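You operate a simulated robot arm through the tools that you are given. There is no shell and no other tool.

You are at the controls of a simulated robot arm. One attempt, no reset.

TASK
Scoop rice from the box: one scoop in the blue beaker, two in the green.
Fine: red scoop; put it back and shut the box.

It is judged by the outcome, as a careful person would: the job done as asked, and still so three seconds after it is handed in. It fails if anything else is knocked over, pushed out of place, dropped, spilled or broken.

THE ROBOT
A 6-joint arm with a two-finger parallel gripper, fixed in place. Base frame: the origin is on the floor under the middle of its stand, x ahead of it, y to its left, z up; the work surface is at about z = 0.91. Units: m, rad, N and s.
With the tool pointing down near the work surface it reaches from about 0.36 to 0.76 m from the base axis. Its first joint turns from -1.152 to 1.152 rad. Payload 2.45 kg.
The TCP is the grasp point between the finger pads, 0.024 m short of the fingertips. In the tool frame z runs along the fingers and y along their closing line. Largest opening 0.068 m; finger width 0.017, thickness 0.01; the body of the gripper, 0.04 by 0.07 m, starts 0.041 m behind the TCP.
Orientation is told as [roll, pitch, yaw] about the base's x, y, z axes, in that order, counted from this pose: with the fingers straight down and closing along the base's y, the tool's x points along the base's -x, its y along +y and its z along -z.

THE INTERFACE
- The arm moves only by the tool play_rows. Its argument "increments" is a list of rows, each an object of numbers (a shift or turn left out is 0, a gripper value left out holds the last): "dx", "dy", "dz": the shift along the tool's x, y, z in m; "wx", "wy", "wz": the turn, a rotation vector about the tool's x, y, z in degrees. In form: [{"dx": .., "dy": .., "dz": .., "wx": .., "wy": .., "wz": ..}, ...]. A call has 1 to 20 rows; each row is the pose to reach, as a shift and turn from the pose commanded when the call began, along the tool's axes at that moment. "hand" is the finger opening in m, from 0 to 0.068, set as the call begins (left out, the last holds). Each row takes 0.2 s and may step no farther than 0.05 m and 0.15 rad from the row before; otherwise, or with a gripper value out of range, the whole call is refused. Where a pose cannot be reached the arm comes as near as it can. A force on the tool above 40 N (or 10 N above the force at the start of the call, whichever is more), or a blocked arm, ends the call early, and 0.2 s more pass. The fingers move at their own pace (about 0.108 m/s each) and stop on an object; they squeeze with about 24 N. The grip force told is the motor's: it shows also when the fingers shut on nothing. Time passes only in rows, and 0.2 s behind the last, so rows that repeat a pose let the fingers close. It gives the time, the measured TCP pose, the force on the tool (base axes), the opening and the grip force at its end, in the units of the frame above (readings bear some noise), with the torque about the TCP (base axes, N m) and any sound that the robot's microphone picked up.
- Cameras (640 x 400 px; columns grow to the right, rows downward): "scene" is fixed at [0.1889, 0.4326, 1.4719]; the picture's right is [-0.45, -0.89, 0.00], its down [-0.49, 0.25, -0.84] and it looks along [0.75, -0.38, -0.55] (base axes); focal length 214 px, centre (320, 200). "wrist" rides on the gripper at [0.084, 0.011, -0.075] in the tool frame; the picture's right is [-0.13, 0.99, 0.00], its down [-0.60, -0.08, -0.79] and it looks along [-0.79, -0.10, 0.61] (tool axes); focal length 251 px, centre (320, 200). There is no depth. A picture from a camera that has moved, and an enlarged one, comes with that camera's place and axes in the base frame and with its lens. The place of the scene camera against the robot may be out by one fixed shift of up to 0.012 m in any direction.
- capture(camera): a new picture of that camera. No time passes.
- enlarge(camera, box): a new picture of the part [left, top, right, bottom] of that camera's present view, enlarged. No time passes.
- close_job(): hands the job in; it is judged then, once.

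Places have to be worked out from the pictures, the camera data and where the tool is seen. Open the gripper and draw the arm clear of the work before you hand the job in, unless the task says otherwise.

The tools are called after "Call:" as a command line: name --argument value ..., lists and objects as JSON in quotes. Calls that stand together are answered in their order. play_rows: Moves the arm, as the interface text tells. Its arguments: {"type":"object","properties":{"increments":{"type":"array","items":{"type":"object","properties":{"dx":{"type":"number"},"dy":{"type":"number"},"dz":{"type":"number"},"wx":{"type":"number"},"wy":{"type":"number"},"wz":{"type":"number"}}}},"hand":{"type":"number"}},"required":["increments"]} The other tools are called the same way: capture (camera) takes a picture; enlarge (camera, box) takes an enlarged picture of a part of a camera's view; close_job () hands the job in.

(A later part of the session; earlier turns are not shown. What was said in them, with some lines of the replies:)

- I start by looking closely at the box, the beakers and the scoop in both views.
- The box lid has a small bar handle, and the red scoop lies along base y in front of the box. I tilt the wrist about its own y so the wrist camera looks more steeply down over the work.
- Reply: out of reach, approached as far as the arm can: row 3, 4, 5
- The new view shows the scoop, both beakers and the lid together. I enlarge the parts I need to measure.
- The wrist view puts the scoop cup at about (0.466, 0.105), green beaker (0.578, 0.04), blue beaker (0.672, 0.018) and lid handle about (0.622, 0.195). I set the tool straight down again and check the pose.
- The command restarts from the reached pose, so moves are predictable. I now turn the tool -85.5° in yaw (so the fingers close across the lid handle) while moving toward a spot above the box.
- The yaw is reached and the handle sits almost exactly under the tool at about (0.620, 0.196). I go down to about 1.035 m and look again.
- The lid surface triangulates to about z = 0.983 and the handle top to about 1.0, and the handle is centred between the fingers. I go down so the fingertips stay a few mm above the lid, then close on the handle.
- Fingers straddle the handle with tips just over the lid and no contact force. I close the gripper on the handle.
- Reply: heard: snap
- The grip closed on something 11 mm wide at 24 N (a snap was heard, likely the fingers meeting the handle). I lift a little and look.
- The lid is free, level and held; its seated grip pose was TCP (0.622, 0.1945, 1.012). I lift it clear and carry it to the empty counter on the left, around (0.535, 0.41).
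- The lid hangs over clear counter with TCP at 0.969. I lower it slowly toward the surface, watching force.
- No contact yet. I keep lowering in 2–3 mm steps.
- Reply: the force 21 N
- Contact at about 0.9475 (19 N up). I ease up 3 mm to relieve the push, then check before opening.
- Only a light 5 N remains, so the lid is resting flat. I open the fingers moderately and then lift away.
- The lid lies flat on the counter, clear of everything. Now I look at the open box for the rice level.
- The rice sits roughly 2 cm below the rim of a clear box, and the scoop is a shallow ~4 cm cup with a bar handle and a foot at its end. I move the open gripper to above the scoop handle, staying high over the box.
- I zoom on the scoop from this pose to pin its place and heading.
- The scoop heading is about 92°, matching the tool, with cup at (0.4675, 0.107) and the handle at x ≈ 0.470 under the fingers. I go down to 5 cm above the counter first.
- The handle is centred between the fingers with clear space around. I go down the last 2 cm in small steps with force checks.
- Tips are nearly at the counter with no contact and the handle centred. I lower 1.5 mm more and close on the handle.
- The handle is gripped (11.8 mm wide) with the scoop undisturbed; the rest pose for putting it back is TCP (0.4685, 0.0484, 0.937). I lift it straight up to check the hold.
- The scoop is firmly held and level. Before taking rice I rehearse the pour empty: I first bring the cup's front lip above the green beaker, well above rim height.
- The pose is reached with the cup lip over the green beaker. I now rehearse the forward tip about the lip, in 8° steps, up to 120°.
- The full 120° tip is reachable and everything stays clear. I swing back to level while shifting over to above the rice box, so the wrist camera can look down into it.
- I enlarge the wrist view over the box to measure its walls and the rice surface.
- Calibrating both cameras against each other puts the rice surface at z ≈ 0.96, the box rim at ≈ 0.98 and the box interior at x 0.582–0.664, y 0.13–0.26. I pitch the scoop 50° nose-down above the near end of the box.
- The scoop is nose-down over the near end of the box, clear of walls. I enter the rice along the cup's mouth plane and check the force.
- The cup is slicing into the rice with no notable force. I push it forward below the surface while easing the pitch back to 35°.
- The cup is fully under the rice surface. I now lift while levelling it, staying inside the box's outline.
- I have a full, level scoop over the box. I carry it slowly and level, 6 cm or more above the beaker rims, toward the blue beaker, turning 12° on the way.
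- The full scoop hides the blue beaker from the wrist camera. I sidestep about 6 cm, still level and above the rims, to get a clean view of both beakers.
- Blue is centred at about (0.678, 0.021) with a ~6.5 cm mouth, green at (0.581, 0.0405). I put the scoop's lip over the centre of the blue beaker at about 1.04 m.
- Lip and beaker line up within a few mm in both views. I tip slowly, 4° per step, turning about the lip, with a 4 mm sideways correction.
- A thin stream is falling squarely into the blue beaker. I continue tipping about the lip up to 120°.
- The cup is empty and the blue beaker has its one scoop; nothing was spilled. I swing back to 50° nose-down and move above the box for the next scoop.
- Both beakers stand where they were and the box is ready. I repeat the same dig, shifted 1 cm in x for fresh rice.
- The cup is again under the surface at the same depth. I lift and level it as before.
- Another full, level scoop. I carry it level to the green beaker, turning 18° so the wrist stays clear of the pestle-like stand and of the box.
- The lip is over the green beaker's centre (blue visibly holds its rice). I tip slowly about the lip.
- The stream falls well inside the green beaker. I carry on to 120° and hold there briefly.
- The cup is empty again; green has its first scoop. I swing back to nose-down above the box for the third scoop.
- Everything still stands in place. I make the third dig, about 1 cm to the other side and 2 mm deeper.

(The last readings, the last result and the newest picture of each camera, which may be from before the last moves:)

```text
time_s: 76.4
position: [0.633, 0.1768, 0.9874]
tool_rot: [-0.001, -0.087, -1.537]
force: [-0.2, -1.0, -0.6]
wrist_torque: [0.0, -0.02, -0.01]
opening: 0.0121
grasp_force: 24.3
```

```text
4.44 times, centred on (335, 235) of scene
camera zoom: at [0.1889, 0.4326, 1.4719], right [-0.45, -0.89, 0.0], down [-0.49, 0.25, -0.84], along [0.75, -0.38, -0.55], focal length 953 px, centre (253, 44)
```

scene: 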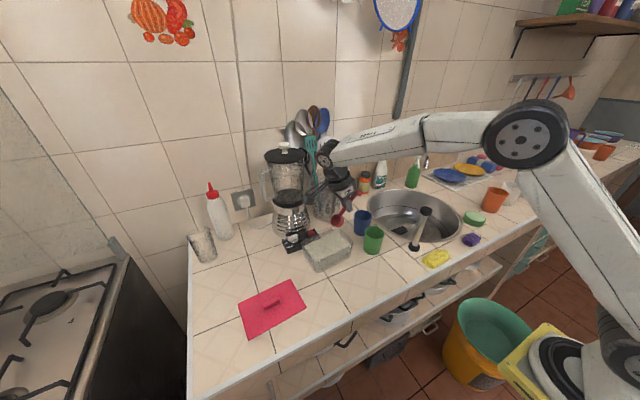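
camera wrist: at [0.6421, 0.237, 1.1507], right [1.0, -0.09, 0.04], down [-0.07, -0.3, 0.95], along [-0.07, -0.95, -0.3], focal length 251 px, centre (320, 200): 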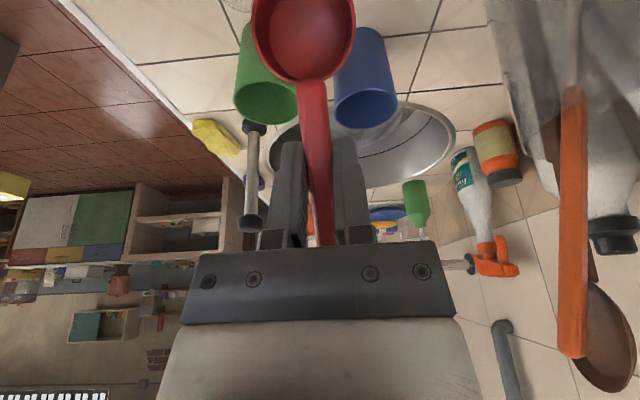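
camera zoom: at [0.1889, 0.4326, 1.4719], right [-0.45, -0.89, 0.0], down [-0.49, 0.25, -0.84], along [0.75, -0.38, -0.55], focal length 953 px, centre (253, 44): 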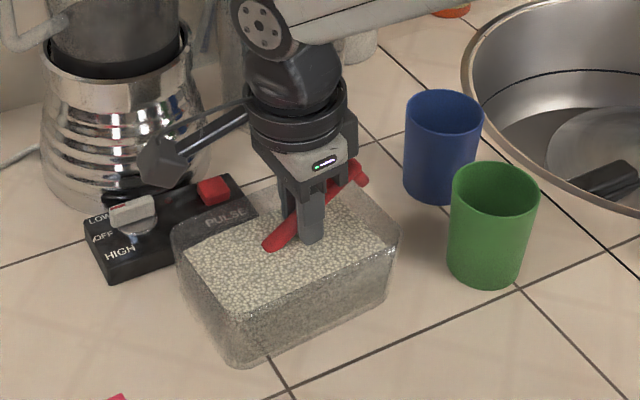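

The dig went the same way without contact forces. I lift and level, rising 2 mm extra.

Call:
play_rows --increments '[{"dx": -0.001, "dz": -0.0038, "wy": 4}, {"dx": -0.0028, "dz": -0.0094, "wy": 8}, {"dx": -0.0056, "dz": -0.0158, "wy": 12}, {"dx": -0.0088, "dz": -0.023, "wy": 17}, {"dx": -0.0129, "dz": -0.0311, "wy": 23}, {"dx": -0.0175, "dz": -0.0398, "wy": 29}, {"dx": -0.0214, "dz": -0.0485, "wy": 35}, {"dx": -0.0225, "dz": -0.06, "wy": 35}, {"dx": -0.0233, "dz": -0.0699, "wy": 35}, {"dx": -0.0233, "dz": -0.0699, "wy": 35}]'

Call:
capture --camera "wrist"

Call:
enlarge --camera "scene" --box '[290, 190, 380, 280]'

```text
time_s: 78.6
position: [0.6339, 0.1587, 1.0594]
tool_rot: [0.0, 0.523, -1.535]
force: [-0.4, -0.5, -0.8]
wrist_torque: [0.02, -0.02, -0.01]
opening: 0.0123
grasp_force: 24.0
```

```text
taken
camera wrist: at [0.6432, 0.1946, 1.1676], right [0.99, -0.08, -0.06], down [-0.05, -0.92, 0.38], along [-0.09, -0.38, -0.92], focal length 251 px, centre (320, 200)
```

wrist: 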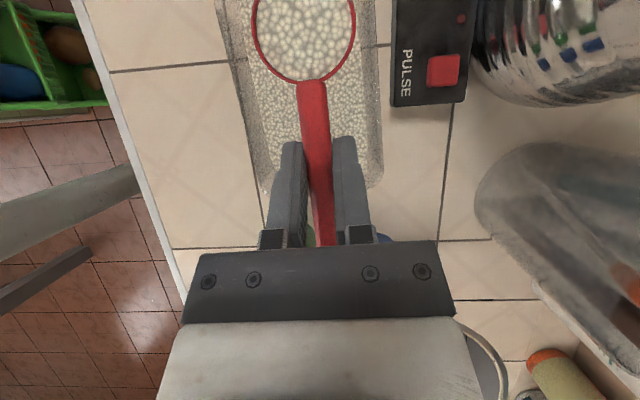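

```text
4.44 times, centred on (335, 235) of scene
camera zoom: at [0.1889, 0.4326, 1.4719], right [-0.45, -0.89, 0.0], down [-0.49, 0.25, -0.84], along [0.75, -0.38, -0.55], focal length 953 px, centre (253, 44)
```

zoom: 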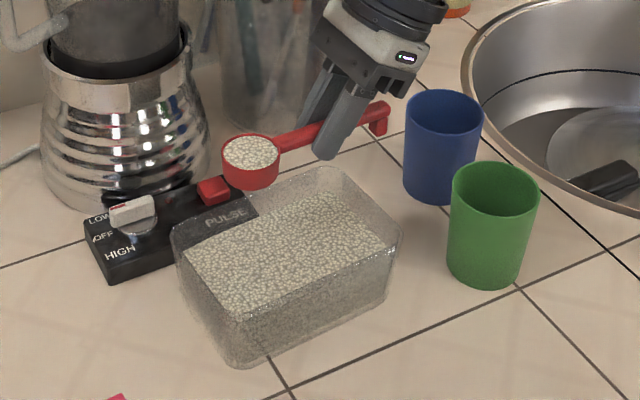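

The third scoop is full and level. I carry it to the green beaker along the same proven path.

Call:
play_rows --increments '[{"dx": -0.0034, "dz": -0.0018, "dy": -0.0006, "wx": 0.2, "wz": -0.3}, {"dx": -0.0137, "dz": -0.0073, "dy": -0.0026, "wx": 0.7, "wz": -1.2}, {"dx": -0.0291, "dz": -0.0156, "dy": -0.0054, "wx": 1.5, "wz": -2.7}, {"dx": -0.0462, "dz": -0.0248, "dy": -0.0086, "wx": 2.4, "wz": -4.2}, {"dx": -0.065, "dz": -0.0349, "dy": -0.0121, "wx": 3.4, "wz": -5.9}, {"dx": -0.0855, "dz": -0.0459, "dy": -0.016, "wx": 4.5, "wz": -7.8}, {"dx": -0.106, "dz": -0.0569, "dy": -0.0198, "wx": 5.6, "wz": -9.7}, {"dx": -0.1248, "dz": -0.067, "dy": -0.0233, "wx": 6.6, "wz": -11.4}, {"dx": -0.1419, "dz": -0.0762, "dy": -0.0265, "wx": 7.5, "wz": -12.9}, {"dx": -0.1573, "dz": -0.0845, "dy": -0.0293, "wx": 8.3, "wz": -14.4}, {"dx": -0.1676, "dz": -0.09, "dy": -0.0313, "wx": 8.8, "wz": -15.3}, {"dx": -0.171, "dz": -0.0918, "dy": -0.0319, "wx": 9, "wz": -15.6}, {"dx": -0.171, "dz": -0.0918, "dy": -0.0319, "wx": 9, "wz": -15.6}]'

Call:
capture --camera "wrist"

Call:
enlarge --camera "scene" --box '[320, 180, 420, 270]'

```text
time_s: 81.4
position: [0.6078, -0.0356, 1.0532]
tool_rot: [0.0, 0.523, -1.221]
force: [0.1, 0.2, -0.8]
wrist_torque: [-0.01, 0.01, 0.01]
opening: 0.0125
grasp_force: 24.2
```

```text
taken
camera wrist: at [0.605, 0.0016, 1.1607], right [0.97, 0.23, -0.06], down [0.24, -0.89, 0.38], along [0.03, -0.39, -0.92], focal length 251 px, centre (320, 200)
```

wrist: 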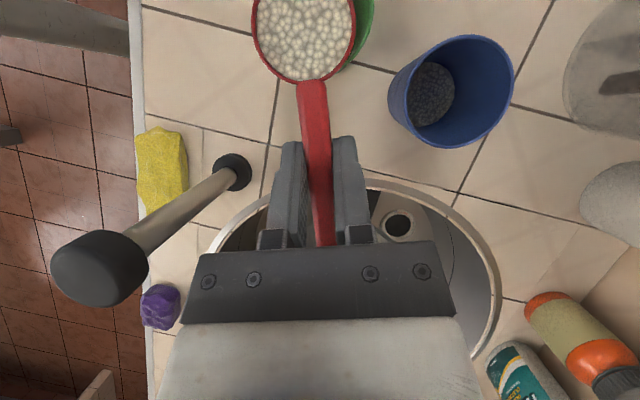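

```text
4.44 times, centred on (370, 225) of scene
camera zoom: at [0.1889, 0.4326, 1.4719], right [-0.45, -0.89, 0.0], down [-0.49, 0.25, -0.84], along [0.75, -0.38, -0.55], focal length 953 px, centre (98, 89)
```

zoom: 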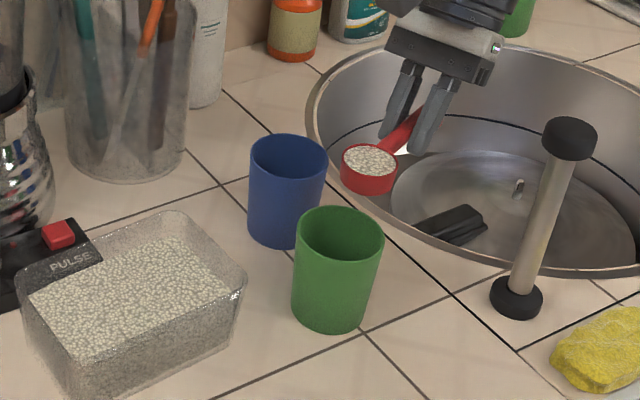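

The pose matches the last pour to about 1 mm. I tip about the lip again, with a 1.5 mm nudge toward the centre.

Call:
play_rows --increments '[{"dx": 0.0034, "dz": -0.0043, "dy": 0.0015, "wy": -4}, {"dx": 0.0071, "dz": -0.0084, "dy": 0.0015, "wy": -8}, {"dx": 0.011, "dz": -0.0121, "dy": 0.0015, "wy": -12}, {"dx": 0.0152, "dz": -0.0157, "dy": 0.0015, "wy": -16}, {"dx": 0.0197, "dz": -0.0189, "dy": 0.0015, "wy": -20}, {"dx": 0.0243, "dz": -0.0217, "dy": 0.0015, "wy": -24}, {"dx": 0.0292, "dz": -0.0243, "dy": 0.0015, "wy": -28}, {"dx": 0.0342, "dz": -0.0265, "dy": 0.0015, "wy": -32}, {"dx": 0.0394, "dz": -0.0283, "dy": 0.0015, "wy": -36}, {"dx": 0.0446, "dz": -0.0298, "dy": 0.0015, "wy": -40}, {"dx": 0.05, "dz": -0.031, "dy": 0.0015, "wy": -44}, {"dx": 0.0554, "dz": -0.0317, "dy": 0.0015, "wy": -48}]'

Call:
enlarge --camera "scene" --box '[320, 180, 420, 270]'

```text
time_s: 84.0
position: [0.5981, -0.0059, 1.1095]
tool_rot: [0.001, -0.315, -1.223]
force: [-0.1, 0.4, 0.6]
wrist_torque: [0.0, -0.04, 0.01]
opening: 0.012
grasp_force: 23.8
```

```text
4.44 times, centred on (370, 225) of scene
camera zoom: at [0.1889, 0.4326, 1.4719], right [-0.45, -0.89, 0.0], down [-0.49, 0.25, -0.84], along [0.75, -0.38, -0.55], focal length 953 px, centre (98, 89)
```

zoom: 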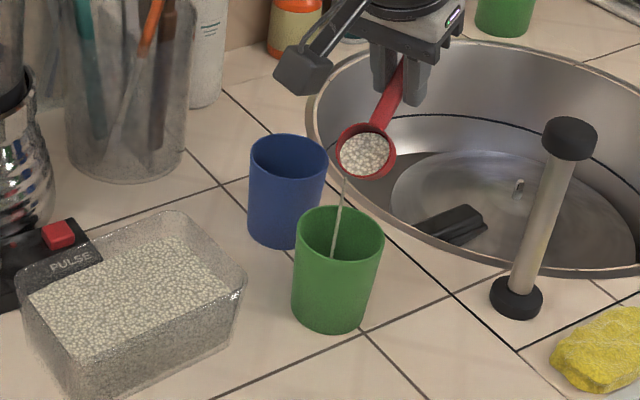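

The stream falls into the green beaker as before. I complete the tip to 120° and hold.

Call:
play_rows --increments '[{"dx": 0.0034, "dz": -0.0043, "wy": -4}, {"dx": 0.0071, "dz": -0.0084, "wy": -8}, {"dx": 0.011, "dz": -0.0121, "wy": -12}, {"dx": 0.0152, "dz": -0.0157, "wy": -16}, {"dx": 0.0197, "dz": -0.0189, "wy": -20}, {"dx": 0.0243, "dz": -0.0217, "wy": -24}, {"dx": 0.0292, "dz": -0.0243, "wy": -28}, {"dx": 0.0342, "dz": -0.0265, "wy": -32}, {"dx": 0.0394, "dz": -0.0283, "wy": -36}, {"dx": 0.0446, "dz": -0.0298, "wy": -40}, {"dx": 0.05, "dz": -0.031, "wy": -44}, {"dx": 0.0554, "dz": -0.0317, "wy": -48}, {"dx": 0.0609, "dz": -0.0321, "wy": -52}, {"dx": 0.0664, "dz": -0.032, "wy": -56}, {"dx": 0.0719, "dz": -0.0316, "wy": -60}, {"dx": 0.0773, "dz": -0.0308, "wy": -64}, {"dx": 0.0826, "dz": -0.0297, "wy": -68}, {"dx": 0.0878, "dz": -0.0281, "wy": -72}, {"dx": 0.0878, "dz": -0.0281, "wy": -72}, {"dx": 0.0878, "dz": -0.0281, "wy": -72}]'

Call:
capture --camera "wrist"

Call:
capture --camera "scene"

```text
time_s: 88.2
position: [0.568, 0.0822, 1.1075]
tool_rot: [2.282, -1.57, 2.779]
force: [-0.6, -0.1, -1.1]
wrist_torque: [0.04, -0.01, 0.01]
opening: 0.0119
grasp_force: 23.9
```

```text
taken
camera wrist: at [0.5517, 0.1558, 1.0235], right [0.93, 0.34, 0.13], down [-0.35, 0.72, 0.6], along [0.11, -0.61, 0.79], focal length 251 px, centre (320, 200)
```

wrist: 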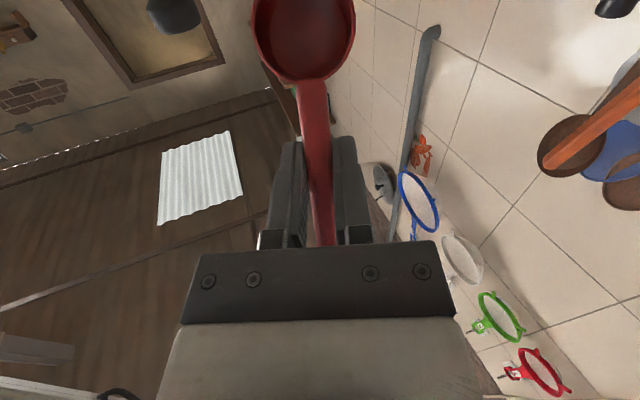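

```text
taken
```

scene: 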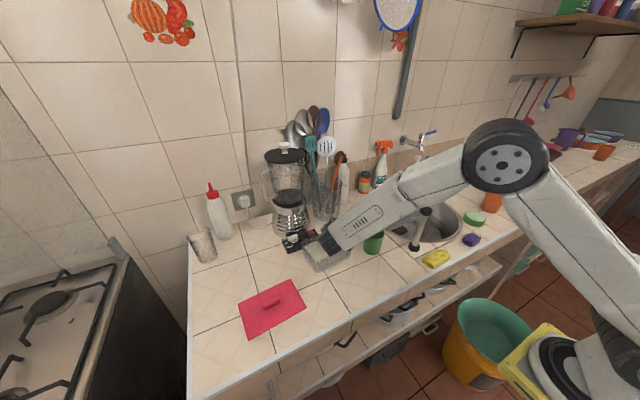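

The scoop is empty; green now has two scoops. I level the scoop again while moving back toward its original place in front of the box.

Call:
play_rows --increments '[{"wy": 8, "dx": -0.004, "dy": -0.002}, {"wy": 16, "dx": -0.008, "dy": -0.007}, {"wy": 24, "dx": -0.01, "dy": -0.014}, {"wy": 32, "dx": -0.01, "dy": -0.021}, {"wy": 40, "dx": -0.01, "dy": -0.029}, {"wy": 48, "dx": -0.01, "dy": -0.037}, {"wy": 56, "dx": -0.01, "dy": -0.045}, {"wy": 64, "dx": -0.01, "dy": -0.053}, {"wy": 72, "dx": -0.01, "dy": -0.061}, {"wy": 80, "dx": -0.01, "dy": -0.069}, {"wy": 88, "dx": -0.01, "dy": -0.077}, {"wy": 96, "dx": -0.01, "dy": -0.085}, {"wy": 104, "dx": -0.006, "dy": -0.093}, {"wy": 112, "dx": -0.003, "dy": -0.1}, {"wy": 120, "dx": 0.0, "dy": -0.105}, {"wy": 120, "dx": 0.0, "dy": -0.105}]'

Call:
play_rows --increments '[{"wx": -3, "wz": 5.2}, {"wx": -6, "wz": 10.4}, {"wx": -9, "wz": 15.6}, {"wx": -9, "wz": 15.6}]'

Call:
capture --camera "wrist"

Call:
enlarge --camera "scene" --box '[300, 180, 460, 300]'

```text
time_s: 91.6
position: [0.4677, 0.0459, 1.1087]
tool_rot: [-0.001, 0.525, -1.223]
force: [0.0, -0.7, -0.4]
wrist_torque: [-0.02, -0.01, -0.02]
opening: 0.0122
grasp_force: 23.3
```

```text
time_s: 92.6
position: [0.4677, 0.0469, 1.1075]
tool_rot: [0.0, 0.525, -1.537]
force: [-0.2, 0.6, -0.6]
wrist_torque: [0.01, 0.0, 0.01]
opening: 0.0122
grasp_force: 24.1
```

```text
taken
camera wrist: at [0.4777, 0.0825, 1.2149], right [0.99, -0.08, -0.06], down [-0.05, -0.92, 0.38], along [-0.09, -0.38, -0.92], focal length 251 px, centre (320, 200)
```

wrist: 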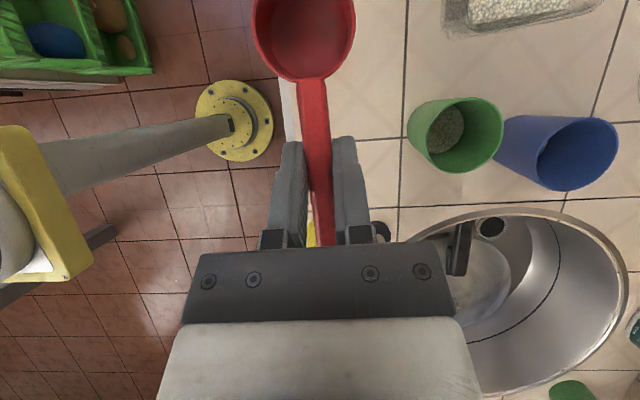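

```text
3.33 times, centred on (380, 240) of scene
camera zoom: at [0.1889, 0.4326, 1.4719], right [-0.45, -0.89, 0.0], down [-0.49, 0.25, -0.84], along [0.75, -0.38, -0.55], focal length 715 px, centre (120, 67)
```

zoom: 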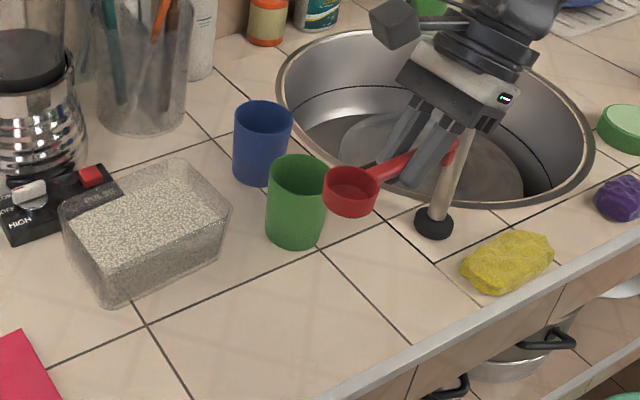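

Rice is visible in the green beaker too, and the counter is clean. I check how the scoop sits in the grip before lowering it.

Call:
enlarge --camera "wrist" --box '[220, 0, 520, 250]'

Call:
enlarge --camera "scene" --box '[380, 190, 450, 260]'

```text
1.60 times, centred on (370, 125) of wrist
camera zoom: at [0.4777, 0.0825, 1.2149], right [0.99, -0.08, -0.06], down [-0.05, -0.92, 0.38], along [-0.09, -0.38, -0.92], focal length 402 px, centre (240, 320)
```

zoom: 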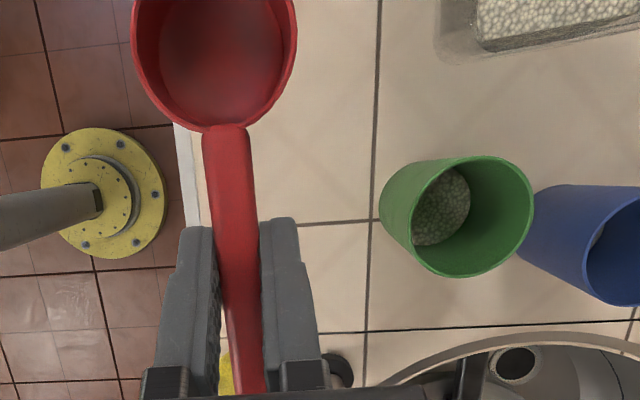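

```text
5.71 times, centred on (415, 225) of scene
camera zoom: at [0.1889, 0.4326, 1.4719], right [-0.45, -0.89, 0.0], down [-0.49, 0.25, -0.84], along [0.75, -0.38, -0.55], focal length 1226 px, centre (-223, 57)
```

zoom: 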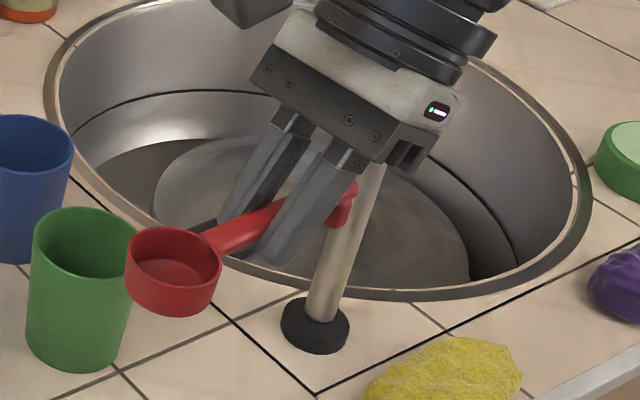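

I compare with the same crop I took right after the first lift.

Call:
enlarge --camera "scene" --box '[350, 190, 450, 270]'

Call:
enlarge --camera "wrist" --box '[230, 0, 430, 150]'

```text
5.00 times, centred on (400, 230) of scene
camera zoom: at [0.1889, 0.4326, 1.4719], right [-0.45, -0.89, 0.0], down [-0.49, 0.25, -0.84], along [0.75, -0.38, -0.55], focal length 1072 px, centre (-80, 50)
```

zoom: 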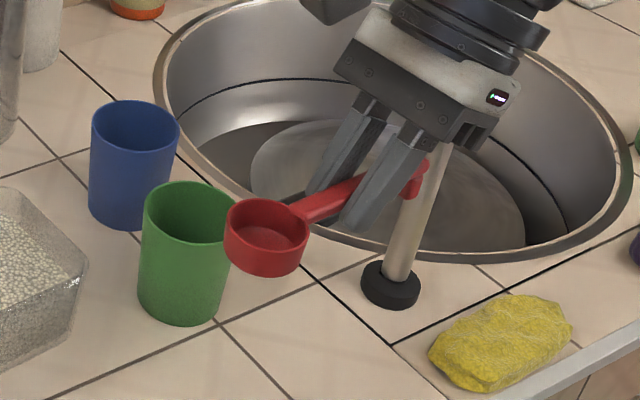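

```text
2.67 times, centred on (330, 75) of wrist
camera zoom: at [0.4777, 0.0825, 1.2149], right [0.99, -0.08, -0.06], down [-0.05, -0.92, 0.38], along [-0.09, -0.38, -0.92], focal length 670 px, centre (293, 533)
```

zoom: 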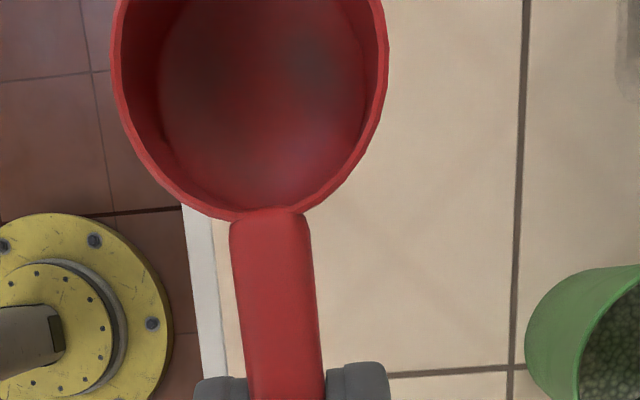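

The scoop has only slid a couple of mm along its handle, and stays level. I lower it over its original spot to about 1.5 cm above contact.

Call:
play_rows --increments '[{"dx": -0.019, "dz": 0.033, "dy": 0.001}, {"dx": -0.038, "dz": 0.066, "dy": 0.001}, {"dx": -0.056, "dz": 0.096, "dy": 0.001}, {"dx": -0.07, "dz": 0.119, "dy": 0.001}, {"dx": -0.0787, "dz": 0.1335, "dy": 0.001}, {"dx": -0.0787, "dz": 0.1335, "dy": 0.001}]'

Call:
enlarge --camera "scene" --box '[365, 255, 415, 295]'

Call:
capture --camera "wrist"

```text
time_s: 94.0
position: [0.4679, 0.044, 0.9517]
tool_rot: [-0.001, 0.524, -1.537]
force: [0.4, 0.5, 0.0]
wrist_torque: [0.02, -0.01, 0.0]
opening: 0.0121
grasp_force: 23.8
```

```text
10.00 times, centred on (390, 275) of scene
camera zoom: at [0.1889, 0.4326, 1.4719], right [-0.45, -0.89, 0.0], down [-0.49, 0.25, -0.84], along [0.75, -0.38, -0.55], focal length 2145 px, centre (-380, -550)
```

zoom: 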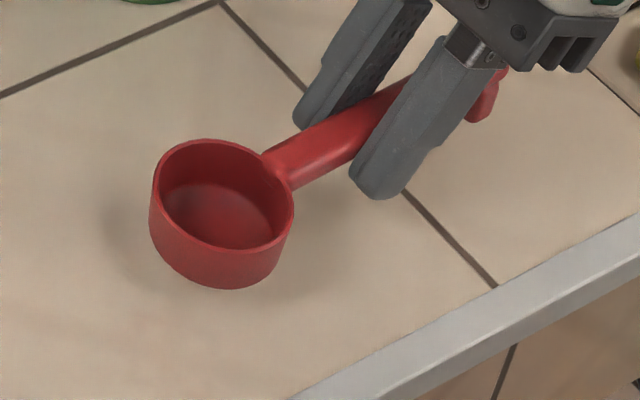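

```text
taken
camera wrist: at [0.4791, 0.0799, 1.0596], right [0.99, -0.08, -0.06], down [-0.05, -0.92, 0.38], along [-0.09, -0.38, -0.92], focal length 251 px, centre (320, 200)
```

wrist: 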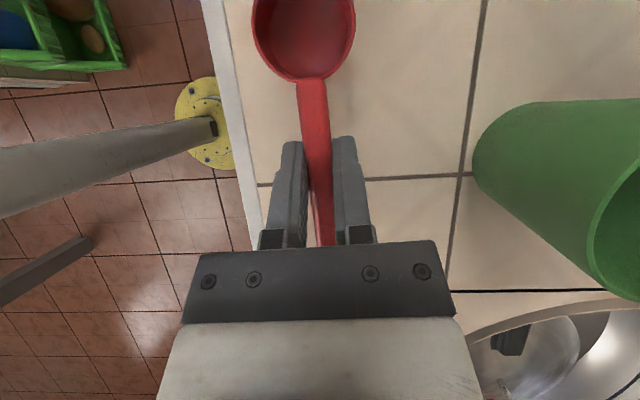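

The projected touchdown point matches the scoop's original image position within a millimetre or two. I lower the last 1.3 cm in small steps.

Call:
play_rows --increments '[{"dx": -0.0025, "dz": 0.0043}, {"dx": -0.005, "dz": 0.0087}, {"dx": -0.006, "dz": 0.0104}, {"dx": -0.0066, "dz": 0.0115}]'

Call:
enlarge --camera "scene" --box '[365, 255, 415, 295]'

```text
time_s: 95.0
position: [0.4693, 0.0447, 0.9405]
tool_rot: [0.0, 0.525, -1.535]
force: [-0.9, -0.5, 0.7]
wrist_torque: [-0.07, 0.01, -0.03]
opening: 0.012
grasp_force: 24.2
```

```text
10.00 times, centred on (390, 275) of scene
camera zoom: at [0.1889, 0.4326, 1.4719], right [-0.45, -0.89, 0.0], down [-0.49, 0.25, -0.84], along [0.75, -0.38, -0.55], focal length 2145 px, centre (-380, -550)
```

zoom: 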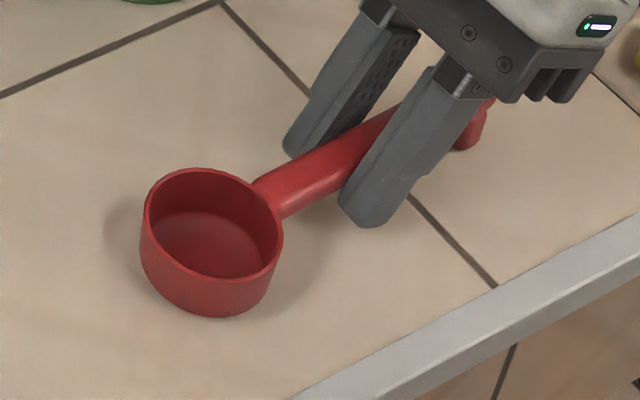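

The scoop's image now coincides with its original one and a faint torque hints at touch. I lower 1 mm at a time to confirm contact.

Call:
play_rows --increments '[{"dx": -0.0005, "dz": 0.0009}, {"dx": -0.0005, "dz": 0.0009}]'

```text
time_s: 95.6
position: [0.4694, 0.044, 0.9406]
tool_rot: [0.004, 0.523, -1.535]
force: [-1.7, -3.3, 15.2]
wrist_torque: [-0.27, 0.03, -0.01]
opening: 0.012
grasp_force: 23.8
```

Both cup and foot bear on the counter (15 N). I ease off 1 mm and open the fingers gently.

Call:
play_rows --increments '[{"dx": 0.0006, "dz": -0.001}, {"dx": 0.0006, "dz": -0.001}]'

Call:
play_rows --increments '[{"dx": 0}, {"dx": 0}, {"dx": 0}]' --hand 0.04

Call:
enlarge --camera "scene" --box '[365, 255, 415, 295]'

```text
time_s: 96.2
position: [0.4703, 0.0434, 0.9394]
tool_rot: [-0.002, 0.523, -1.536]
force: [0.8, -0.2, 0.9]
wrist_torque: [0.0, -0.05, 0.05]
opening: 0.012
grasp_force: 24.0
```

```text
time_s: 97.0
position: [0.4698, 0.0436, 0.9413]
tool_rot: [0.001, 0.523, -1.536]
force: [-0.6, 0.1, 0.2]
wrist_torque: [-0.01, -0.01, -0.03]
opening: 0.0399
grasp_force: 0.0
```

```text
10.00 times, centred on (390, 275) of scene
camera zoom: at [0.1889, 0.4326, 1.4719], right [-0.45, -0.89, 0.0], down [-0.49, 0.25, -0.84], along [0.75, -0.38, -0.55], focal length 2145 px, centre (-380, -550)
```

zoom: 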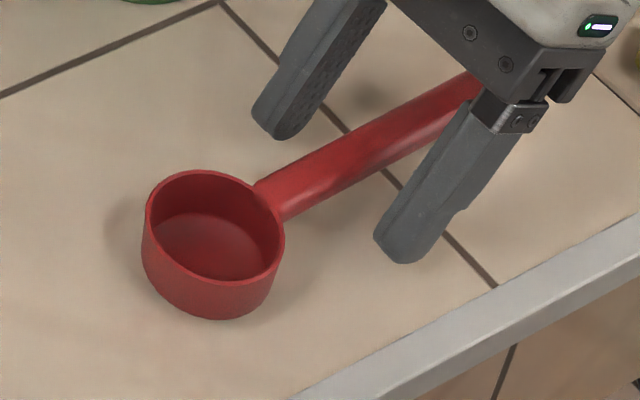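

The scoop rests level at its original place. I rise straight up, clear of it.

Call:
play_rows --increments '[{"dx": 0.004, "dz": -0.0069}, {"dx": 0.015, "dz": -0.026}, {"dx": 0.034, "dz": -0.0589}, {"dx": 0.055, "dz": -0.0953}, {"dx": 0.075, "dz": -0.13}, {"dx": 0.09, "dz": -0.1559}]'

Call:
play_rows --increments '[{"wy": -8}, {"wy": -16}, {"wy": -24}, {"wy": -30}, {"wy": -30}]'

Call:
capture --camera "scene"

Call:
enlarge --camera "scene" --box '[350, 200, 450, 300]'

```text
time_s: 98.4
position: [0.4701, 0.0452, 1.1188]
tool_rot: [-0.001, 0.523, -1.536]
force: [0.1, 0.4, -0.2]
wrist_torque: [0.0, 0.01, -0.02]
opening: 0.0399
grasp_force: 0.1
```

```text
time_s: 99.6
position: [0.4697, 0.0434, 1.1189]
tool_rot: [0.0, -0.003, -1.537]
force: [0.3, 0.7, 0.2]
wrist_torque: [-0.03, -0.01, 0.01]
opening: 0.04
grasp_force: 0.0
```

```text
taken
```

scene: 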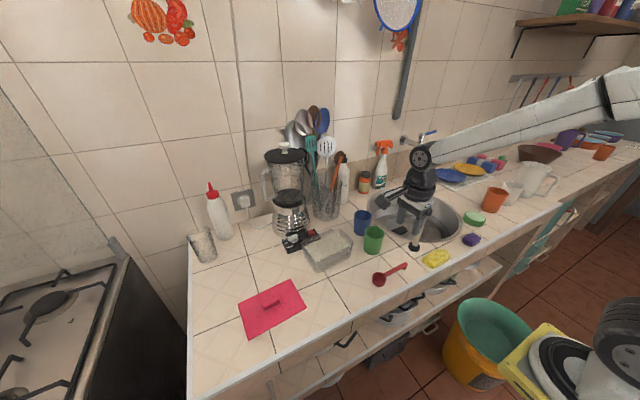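

```text
4.00 times, centred on (400, 250) of scene
camera zoom: at [0.1889, 0.4326, 1.4719], right [-0.45, -0.89, 0.0], down [-0.49, 0.25, -0.84], along [0.75, -0.38, -0.55], focal length 858 px, centre (0, 0)
```

zoom: 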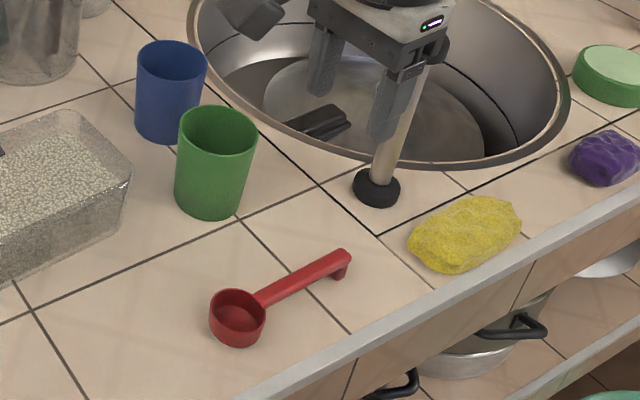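

The scoop looks exactly as at the start. I travel high across to the lid lying on the left and line up with its handle.

Call:
play_rows --increments '[{"dx": 0.03, "dy": 0.006, "dz": -0.01}, {"dx": 0.07, "dy": 0.015, "dz": -0.01}, {"dx": 0.112, "dy": 0.024, "dz": -0.01}, {"dx": 0.154, "dy": 0.033, "dz": -0.01}, {"dx": 0.196, "dy": 0.042, "dz": -0.01, "wz": -0.5}, {"dx": 0.238, "dy": 0.051, "dz": -0.01, "wz": -1}, {"dx": 0.28, "dy": 0.06, "dz": -0.01, "wz": -1.5}, {"dx": 0.32, "dy": 0.0685, "dz": -0.01, "wz": -2}, {"dx": 0.35, "dy": 0.075, "dz": -0.005, "wz": -2.5}, {"dx": 0.3643, "dy": 0.078, "dz": 0.0, "wz": -2.5}, {"dx": 0.3643, "dy": 0.078, "dz": 0.03, "wz": -2.5}, {"dx": 0.3643, "dy": 0.078, "dz": 0.07, "wz": -2.5}, {"dx": 0.3643, "dy": 0.078, "dz": 0.11, "wz": -2.5}, {"dx": 0.3643, "dy": 0.078, "dz": 0.11, "wz": -2.5}]' --hand 0.06

Call:
capture --camera "wrist"

Call:
enlarge --camera "scene" --box '[220, 230, 330, 340]'

```text
time_s: 102.6
position: [0.5347, 0.4115, 1.0109]
tool_rot: [-0.001, -0.001, -1.492]
force: [-0.1, 0.0, -0.3]
wrist_torque: [0.01, 0.03, 0.01]
opening: 0.0602
grasp_force: 0.1
```

```text
taken
camera wrist: at [0.5388, 0.4967, 1.0861], right [1.0, -0.05, 0.0], down [-0.03, -0.61, 0.79], along [-0.04, -0.79, -0.61], focal length 251 px, centre (320, 200)
```

wrist: 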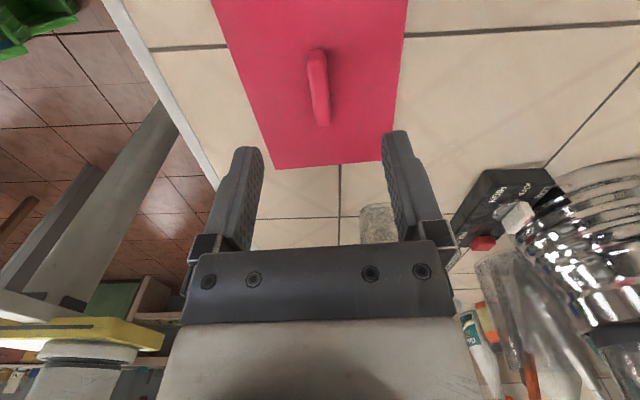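

```text
3.64 times, centred on (275, 285) of scene
camera zoom: at [0.1889, 0.4326, 1.4719], right [-0.45, -0.89, 0.0], down [-0.49, 0.25, -0.84], along [0.75, -0.38, -0.55], focal length 780 px, centre (484, -109)
```

zoom: 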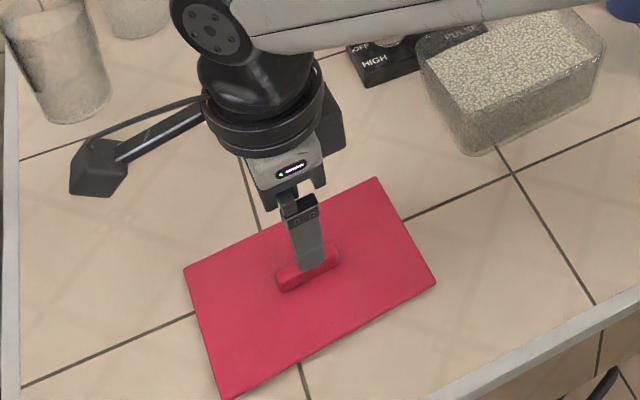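

The handle is well aligned. I descend to the height at which I released it and close.

Call:
play_rows --increments '[{"dx": -0.0012, "dz": 0.02}, {"dx": -0.0012, "dz": 0.04}, {"dx": -0.0012, "dz": 0.054}, {"dx": -0.0012, "dz": 0.0615}, {"dx": -0.0012, "dz": 0.0615}]'

Call:
play_rows --increments '[{"dx": 0}, {"dx": 0}, {"dx": 0}, {"dx": 0}]' --hand 0.0

```text
time_s: 103.8
position: [0.5346, 0.4103, 0.9494]
tool_rot: [0.0, 0.001, -1.492]
force: [-0.1, 0.2, 1.0]
wrist_torque: [-0.03, -0.02, -0.01]
opening: 0.06
grasp_force: 0.0
```

```text
time_s: 104.8
position: [0.5331, 0.4115, 0.9471]
tool_rot: [0.0, 0.0, -1.492]
force: [0.5, 0.2, -0.7]
wrist_torque: [0.0, 0.02, 0.01]
opening: 0.0108
grasp_force: 23.8
```

The lid is gripped again. I lift it and carry it back high over the box.

Call:
play_rows --increments '[{"dz": -0.01}, {"dz": -0.04}, {"dz": -0.08}, {"dz": -0.12}, {"dz": -0.15}, {"dz": -0.15, "dx": -0.02, "dy": 0.006}, {"dz": -0.15, "dx": -0.055, "dy": 0.0175}, {"dz": -0.15, "dx": -0.095, "dy": 0.03}, {"dz": -0.15, "dx": -0.135, "dy": 0.043}, {"dz": -0.15, "dx": -0.175, "dy": 0.0555}, {"dz": -0.15, "dx": -0.205, "dy": 0.065}, {"dz": -0.15, "dx": -0.2225, "dy": 0.0706}, {"dz": -0.14, "dx": -0.2225, "dy": 0.0706}, {"dz": -0.115, "dx": -0.2225, "dy": 0.0706}, {"dz": -0.095, "dx": -0.2225, "dy": 0.0706}, {"dz": -0.095, "dx": -0.2225, "dy": 0.0706}]'

Call:
capture --camera "wrist"

Call:
enlarge --camera "scene" --box '[280, 200, 380, 280]'

```text
time_s: 108.2
position: [0.6232, 0.1941, 1.0431]
tool_rot: [0.001, 0.001, -1.493]
force: [0.9, -1.3, 1.0]
wrist_torque: [0.0, 0.01, 0.03]
opening: 0.0108
grasp_force: 23.5
```

```text
taken
camera wrist: at [0.6273, 0.2797, 1.1186], right [1.0, -0.05, 0.0], down [-0.03, -0.61, 0.79], along [-0.04, -0.79, -0.61], focal length 251 px, centre (320, 200)
```

wrist: 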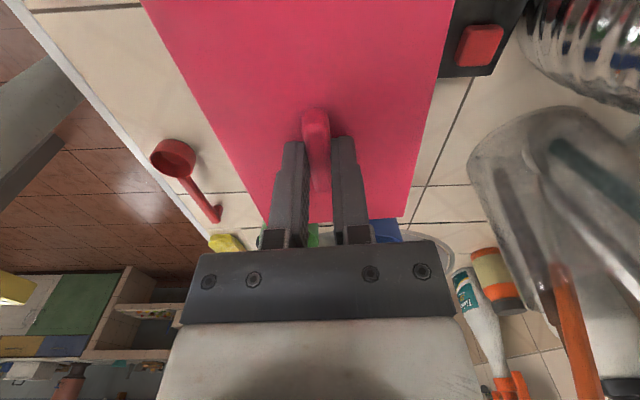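

```text
5.00 times, centred on (330, 240) of scene
camera zoom: at [0.1889, 0.4326, 1.4719], right [-0.45, -0.89, 0.0], down [-0.49, 0.25, -0.84], along [0.75, -0.38, -0.55], focal length 1072 px, centre (270, 0)
```

zoom: 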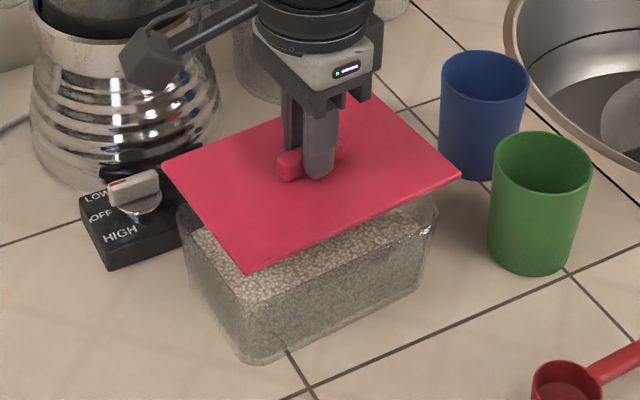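

The lid's outline matches its picture from just after the first lift to within about 1 mm. I lower it gently onto the box.

Call:
play_rows --increments '[{"dz": 0.008, "dy": -0.0005}, {"dz": 0.016, "dy": -0.0005}, {"dz": 0.022, "dy": -0.0005}, {"dz": 0.026, "dy": -0.0005}, {"dz": 0.026, "dy": -0.0005}]'

Call:
enlarge --camera "scene" --box '[280, 200, 380, 280]'

```text
time_s: 109.4
position: [0.6222, 0.1931, 1.0169]
tool_rot: [0.003, 0.001, -1.492]
force: [0.0, -0.1, -0.1]
wrist_torque: [0.0, -0.02, 0.01]
opening: 0.0111
grasp_force: 23.5
```

```text
5.00 times, centred on (330, 240) of scene
camera zoom: at [0.1889, 0.4326, 1.4719], right [-0.45, -0.89, 0.0], down [-0.49, 0.25, -0.84], along [0.75, -0.38, -0.55], focal length 1072 px, centre (270, 0)
```

zoom: 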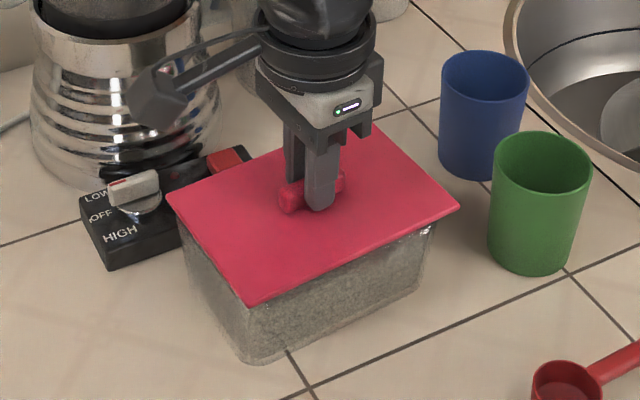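

The corners match the original closed picture apart from ~1.5 mm in y and the remaining 5 mm height. I correct that and set the lid down in small steps.

Call:
play_rows --increments '[{"dx": 0.0015, "dz": 0.001}, {"dx": 0.0015, "dz": 0.003}, {"dx": 0.0015, "dz": 0.0045}]'

```text
time_s: 110.2
position: [0.6222, 0.1953, 1.0121]
tool_rot: [0.001, -0.001, -1.493]
force: [0.3, 0.2, -0.5]
wrist_torque: [0.02, -0.01, -0.01]
opening: 0.0109
grasp_force: 24.0
```

No contact yet at 1.0121. I go down 1 mm at a time.

Call:
play_rows --increments '[{"dz": 0.001}, {"dz": 0.001}]'

Call:
play_rows --increments '[{"dz": 0.001}, {"dz": 0.001}]'

```text
time_s: 110.8
position: [0.6231, 0.1945, 1.0111]
tool_rot: [0.001, 0.0, -1.492]
force: [-0.4, 0.4, -1.0]
wrist_torque: [-0.01, 0.01, 0.0]
opening: 0.0109
grasp_force: 23.8
```

```text
time_s: 111.4
position: [0.6222, 0.1956, 1.0124]
tool_rot: [0.0, 0.002, -1.492]
force: [-2.9, 5.1, 8.8]
wrist_torque: [0.03, 0.07, -0.04]
opening: 0.0109
grasp_force: 23.9
heard: snap
```

A snap and 9 N of contact: the lid has seated. I check the picture before letting go.

Call:
enlarge --camera "scene" --box '[290, 210, 370, 265]'

Call:
capture --camera "wrist"

```text
7.27 times, centred on (330, 238) of scene
camera zoom: at [0.1886, 0.4327, 1.4719], right [-0.45, -0.89, 0.0], down [-0.49, 0.25, -0.84], along [0.75, -0.38, -0.55], focal length 1560 px, centre (247, -73)
```

zoom: 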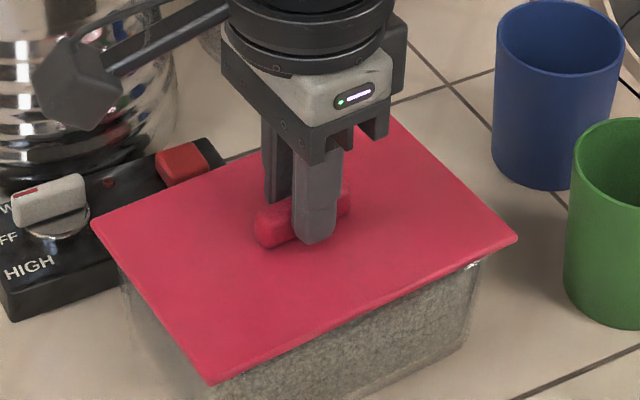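

```text
taken
camera wrist: at [0.6261, 0.281, 1.0874], right [1.0, -0.05, 0.0], down [-0.03, -0.61, 0.79], along [-0.04, -0.79, -0.61], focal length 251 px, centre (320, 200)
```

wrist: 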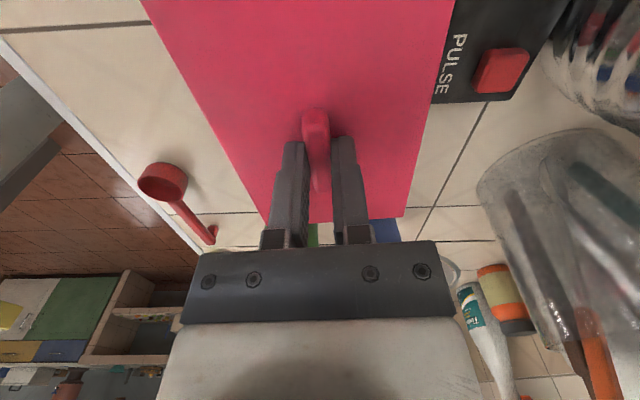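

The lid corners coincide with the original closed picture to within 2 zoomed pixels. I ease the pressure and open the fingers.

Call:
play_rows --increments '[{"dz": -0.001}, {"dz": -0.001}]'

Call:
play_rows --increments '[{"dz": 0}, {"dz": 0}, {"dz": 0}]' --hand 0.05

Call:
play_rows --increments '[{"dz": -0.008}, {"dz": -0.03}, {"dz": -0.07}, {"dz": -0.11}, {"dz": -0.15}, {"dz": -0.18}]'

Call:
capture --camera "scene"

Call:
enlarge --camera "scene" --box '[280, 190, 440, 300]'

Call:
capture --camera "wrist"

```text
time_s: 112.0
position: [0.6221, 0.196, 1.0121]
tool_rot: [0.001, -0.001, -1.492]
force: [3.4, 6.4, 7.3]
wrist_torque: [0.22, -0.04, -0.02]
opening: 0.0111
grasp_force: 23.8
```

```text
time_s: 112.8
position: [0.6213, 0.1942, 1.0122]
tool_rot: [0.0, 0.0, -1.493]
force: [0.8, 0.3, -0.1]
wrist_torque: [-0.02, 0.0, -0.03]
opening: 0.0502
grasp_force: 0.0
```

```text
time_s: 114.2
position: [0.6218, 0.1963, 1.1929]
tool_rot: [0.0, 0.0, -1.492]
force: [0.3, 0.1, -0.6]
wrist_torque: [-0.01, -0.03, 0.0]
opening: 0.05
grasp_force: 0.0
```

```text
taken
```

scene: 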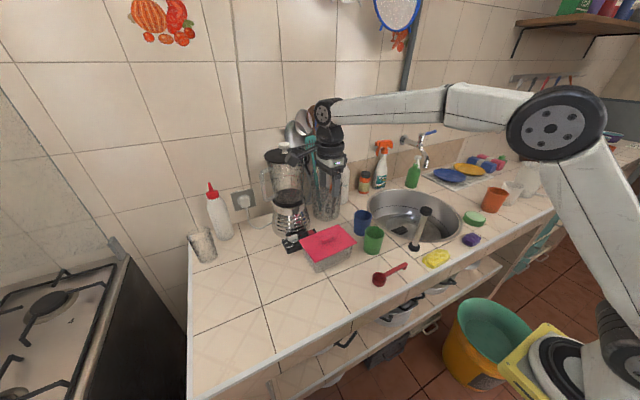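

```text
3.64 times, centred on (360, 245) of scene
camera zoom: at [0.1889, 0.4326, 1.4719], right [-0.45, -0.89, 0.0], down [-0.49, 0.25, -0.84], along [0.75, -0.38, -0.55], focal length 780 px, centre (174, 36)
```

zoom: 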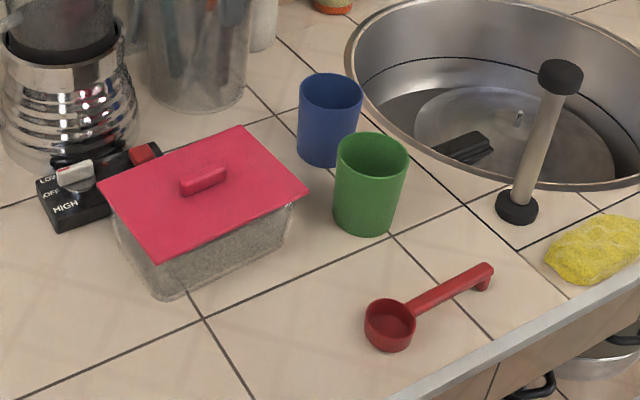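

```text
taken
camera wrist: at [0.6264, 0.2802, 1.2678], right [1.0, -0.05, 0.0], down [-0.03, -0.61, 0.79], along [-0.04, -0.79, -0.61], focal length 251 px, centre (320, 200)
```

wrist: 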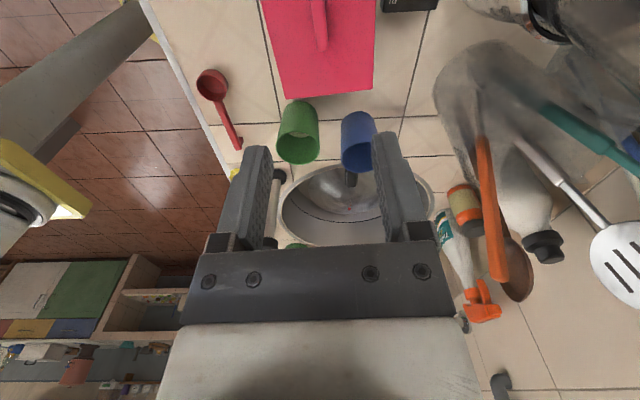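

The box is shut, the scoop is back and all objects stand where they were. I draw the arm back to near its starting pose and take a last look into the beakers.

Call:
play_rows --increments '[{"dz": -0.01, "dx": -0.01, "dy": -0.006}, {"dz": -0.02, "dx": -0.03, "dy": -0.02, "wz": -8.5}, {"dz": -0.03, "dx": -0.05, "dy": -0.033, "wz": -17}, {"dz": -0.04, "dx": -0.07, "dy": -0.046, "wz": -25.5}, {"dz": -0.05, "dx": -0.09, "dy": -0.059, "wz": -34}, {"dz": -0.06, "dx": -0.11, "dy": -0.072, "wz": -42.5}, {"dz": -0.07, "dx": -0.13, "dy": -0.085, "wz": -51}, {"dz": -0.08, "dx": -0.15, "dy": -0.098, "wz": -59.5}, {"dz": -0.09, "dx": -0.17, "dy": -0.111, "wz": -68}, {"dz": -0.1, "dx": -0.19, "dy": -0.124, "wz": -76.5}, {"dz": -0.11, "dx": -0.21, "dy": -0.137, "wz": -85}, {"dz": -0.11, "dx": -0.21, "dy": -0.137, "wz": -85.5}, {"dz": -0.11, "dx": -0.21, "dy": -0.137, "wz": -85.5}]' --hand 0.068

Call:
play_rows --increments '[{"wy": 8}, {"wy": 16}, {"wy": 24}, {"wy": 30}, {"wy": 30}]'

Call:
enlarge --camera "wrist" --box '[240, 60, 540, 260]'

Call:
enlarge --camera "scene" --box '[280, 190, 440, 300]'

```text
time_s: 117.0
position: [0.5018, -0.0258, 1.3023]
tool_rot: [0.001, 0.0, 0.001]
force: [0.3, 0.4, 0.4]
wrist_torque: [0.01, 0.04, -0.01]
opening: 0.0683
grasp_force: 0.1
```

```text
time_s: 118.2
position: [0.4992, -0.0235, 1.2975]
tool_rot: [0.002, 0.523, 0.0]
force: [0.2, 1.1, 0.1]
wrist_torque: [0.02, 0.01, -0.01]
opening: 0.068
grasp_force: 0.0
out of reach, approached as far as the arm can: row 4, 5
```

```text
2.00 times, centred on (390, 160) of wrist
camera zoom: at [0.4635, -0.0129, 1.4031], right [0.11, 0.99, -0.06], down [0.92, -0.08, 0.39], along [0.38, -0.1, -0.92], focal length 503 px, centre (180, 280)
```

zoom: 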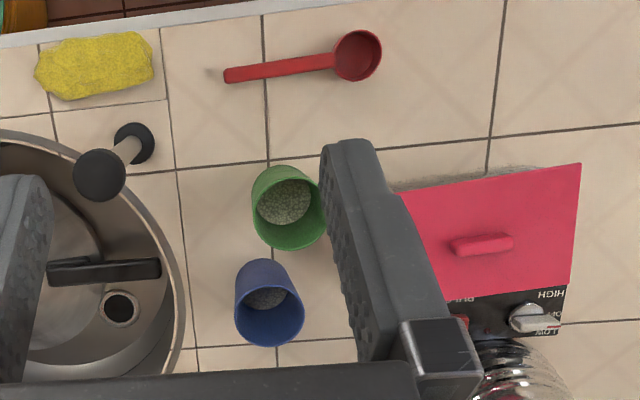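

```text
3.64 times, centred on (360, 245) of scene
camera zoom: at [0.1889, 0.4326, 1.4719], right [-0.45, -0.89, 0.0], down [-0.49, 0.25, -0.84], along [0.75, -0.38, -0.55], focal length 780 px, centre (174, 36)
```

zoom: 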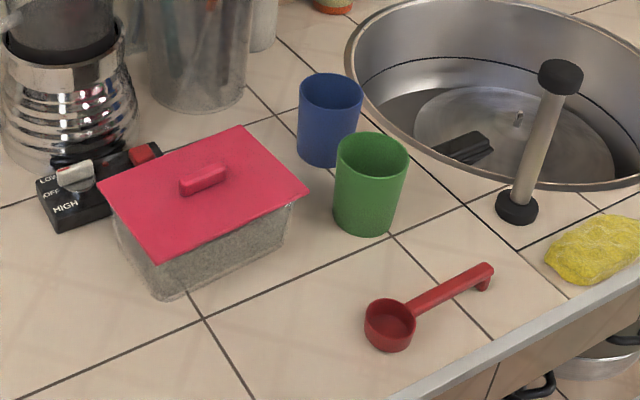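

The last views show rice in both beakers, with visibly more in green. The scoop is back, the lid is on, the counter is clean, the gripper is open and the arm is clear. I hand the job in.

Call:
close_job

```text
The job is handed in.
```

I put one scoop of rice in the blue beaker and two in the green, then handed the job in.

- **Rice:** All three scoops came up full and level. The scoop was empty after each pour, and I saw no spilled rice in the last pictures.
- **Scoop:** The red scoop is back where it lay, within a millimetre or two.
- **Box:** The lid is back on, lined up with where it was at the start. I heard a snap as it went on.
- **Surroundings:** Nothing else looks moved or knocked over. The gripper is open and the arm is back near where it started.

The tool confirmed only that the job was handed in, so I don't know how it was judged.
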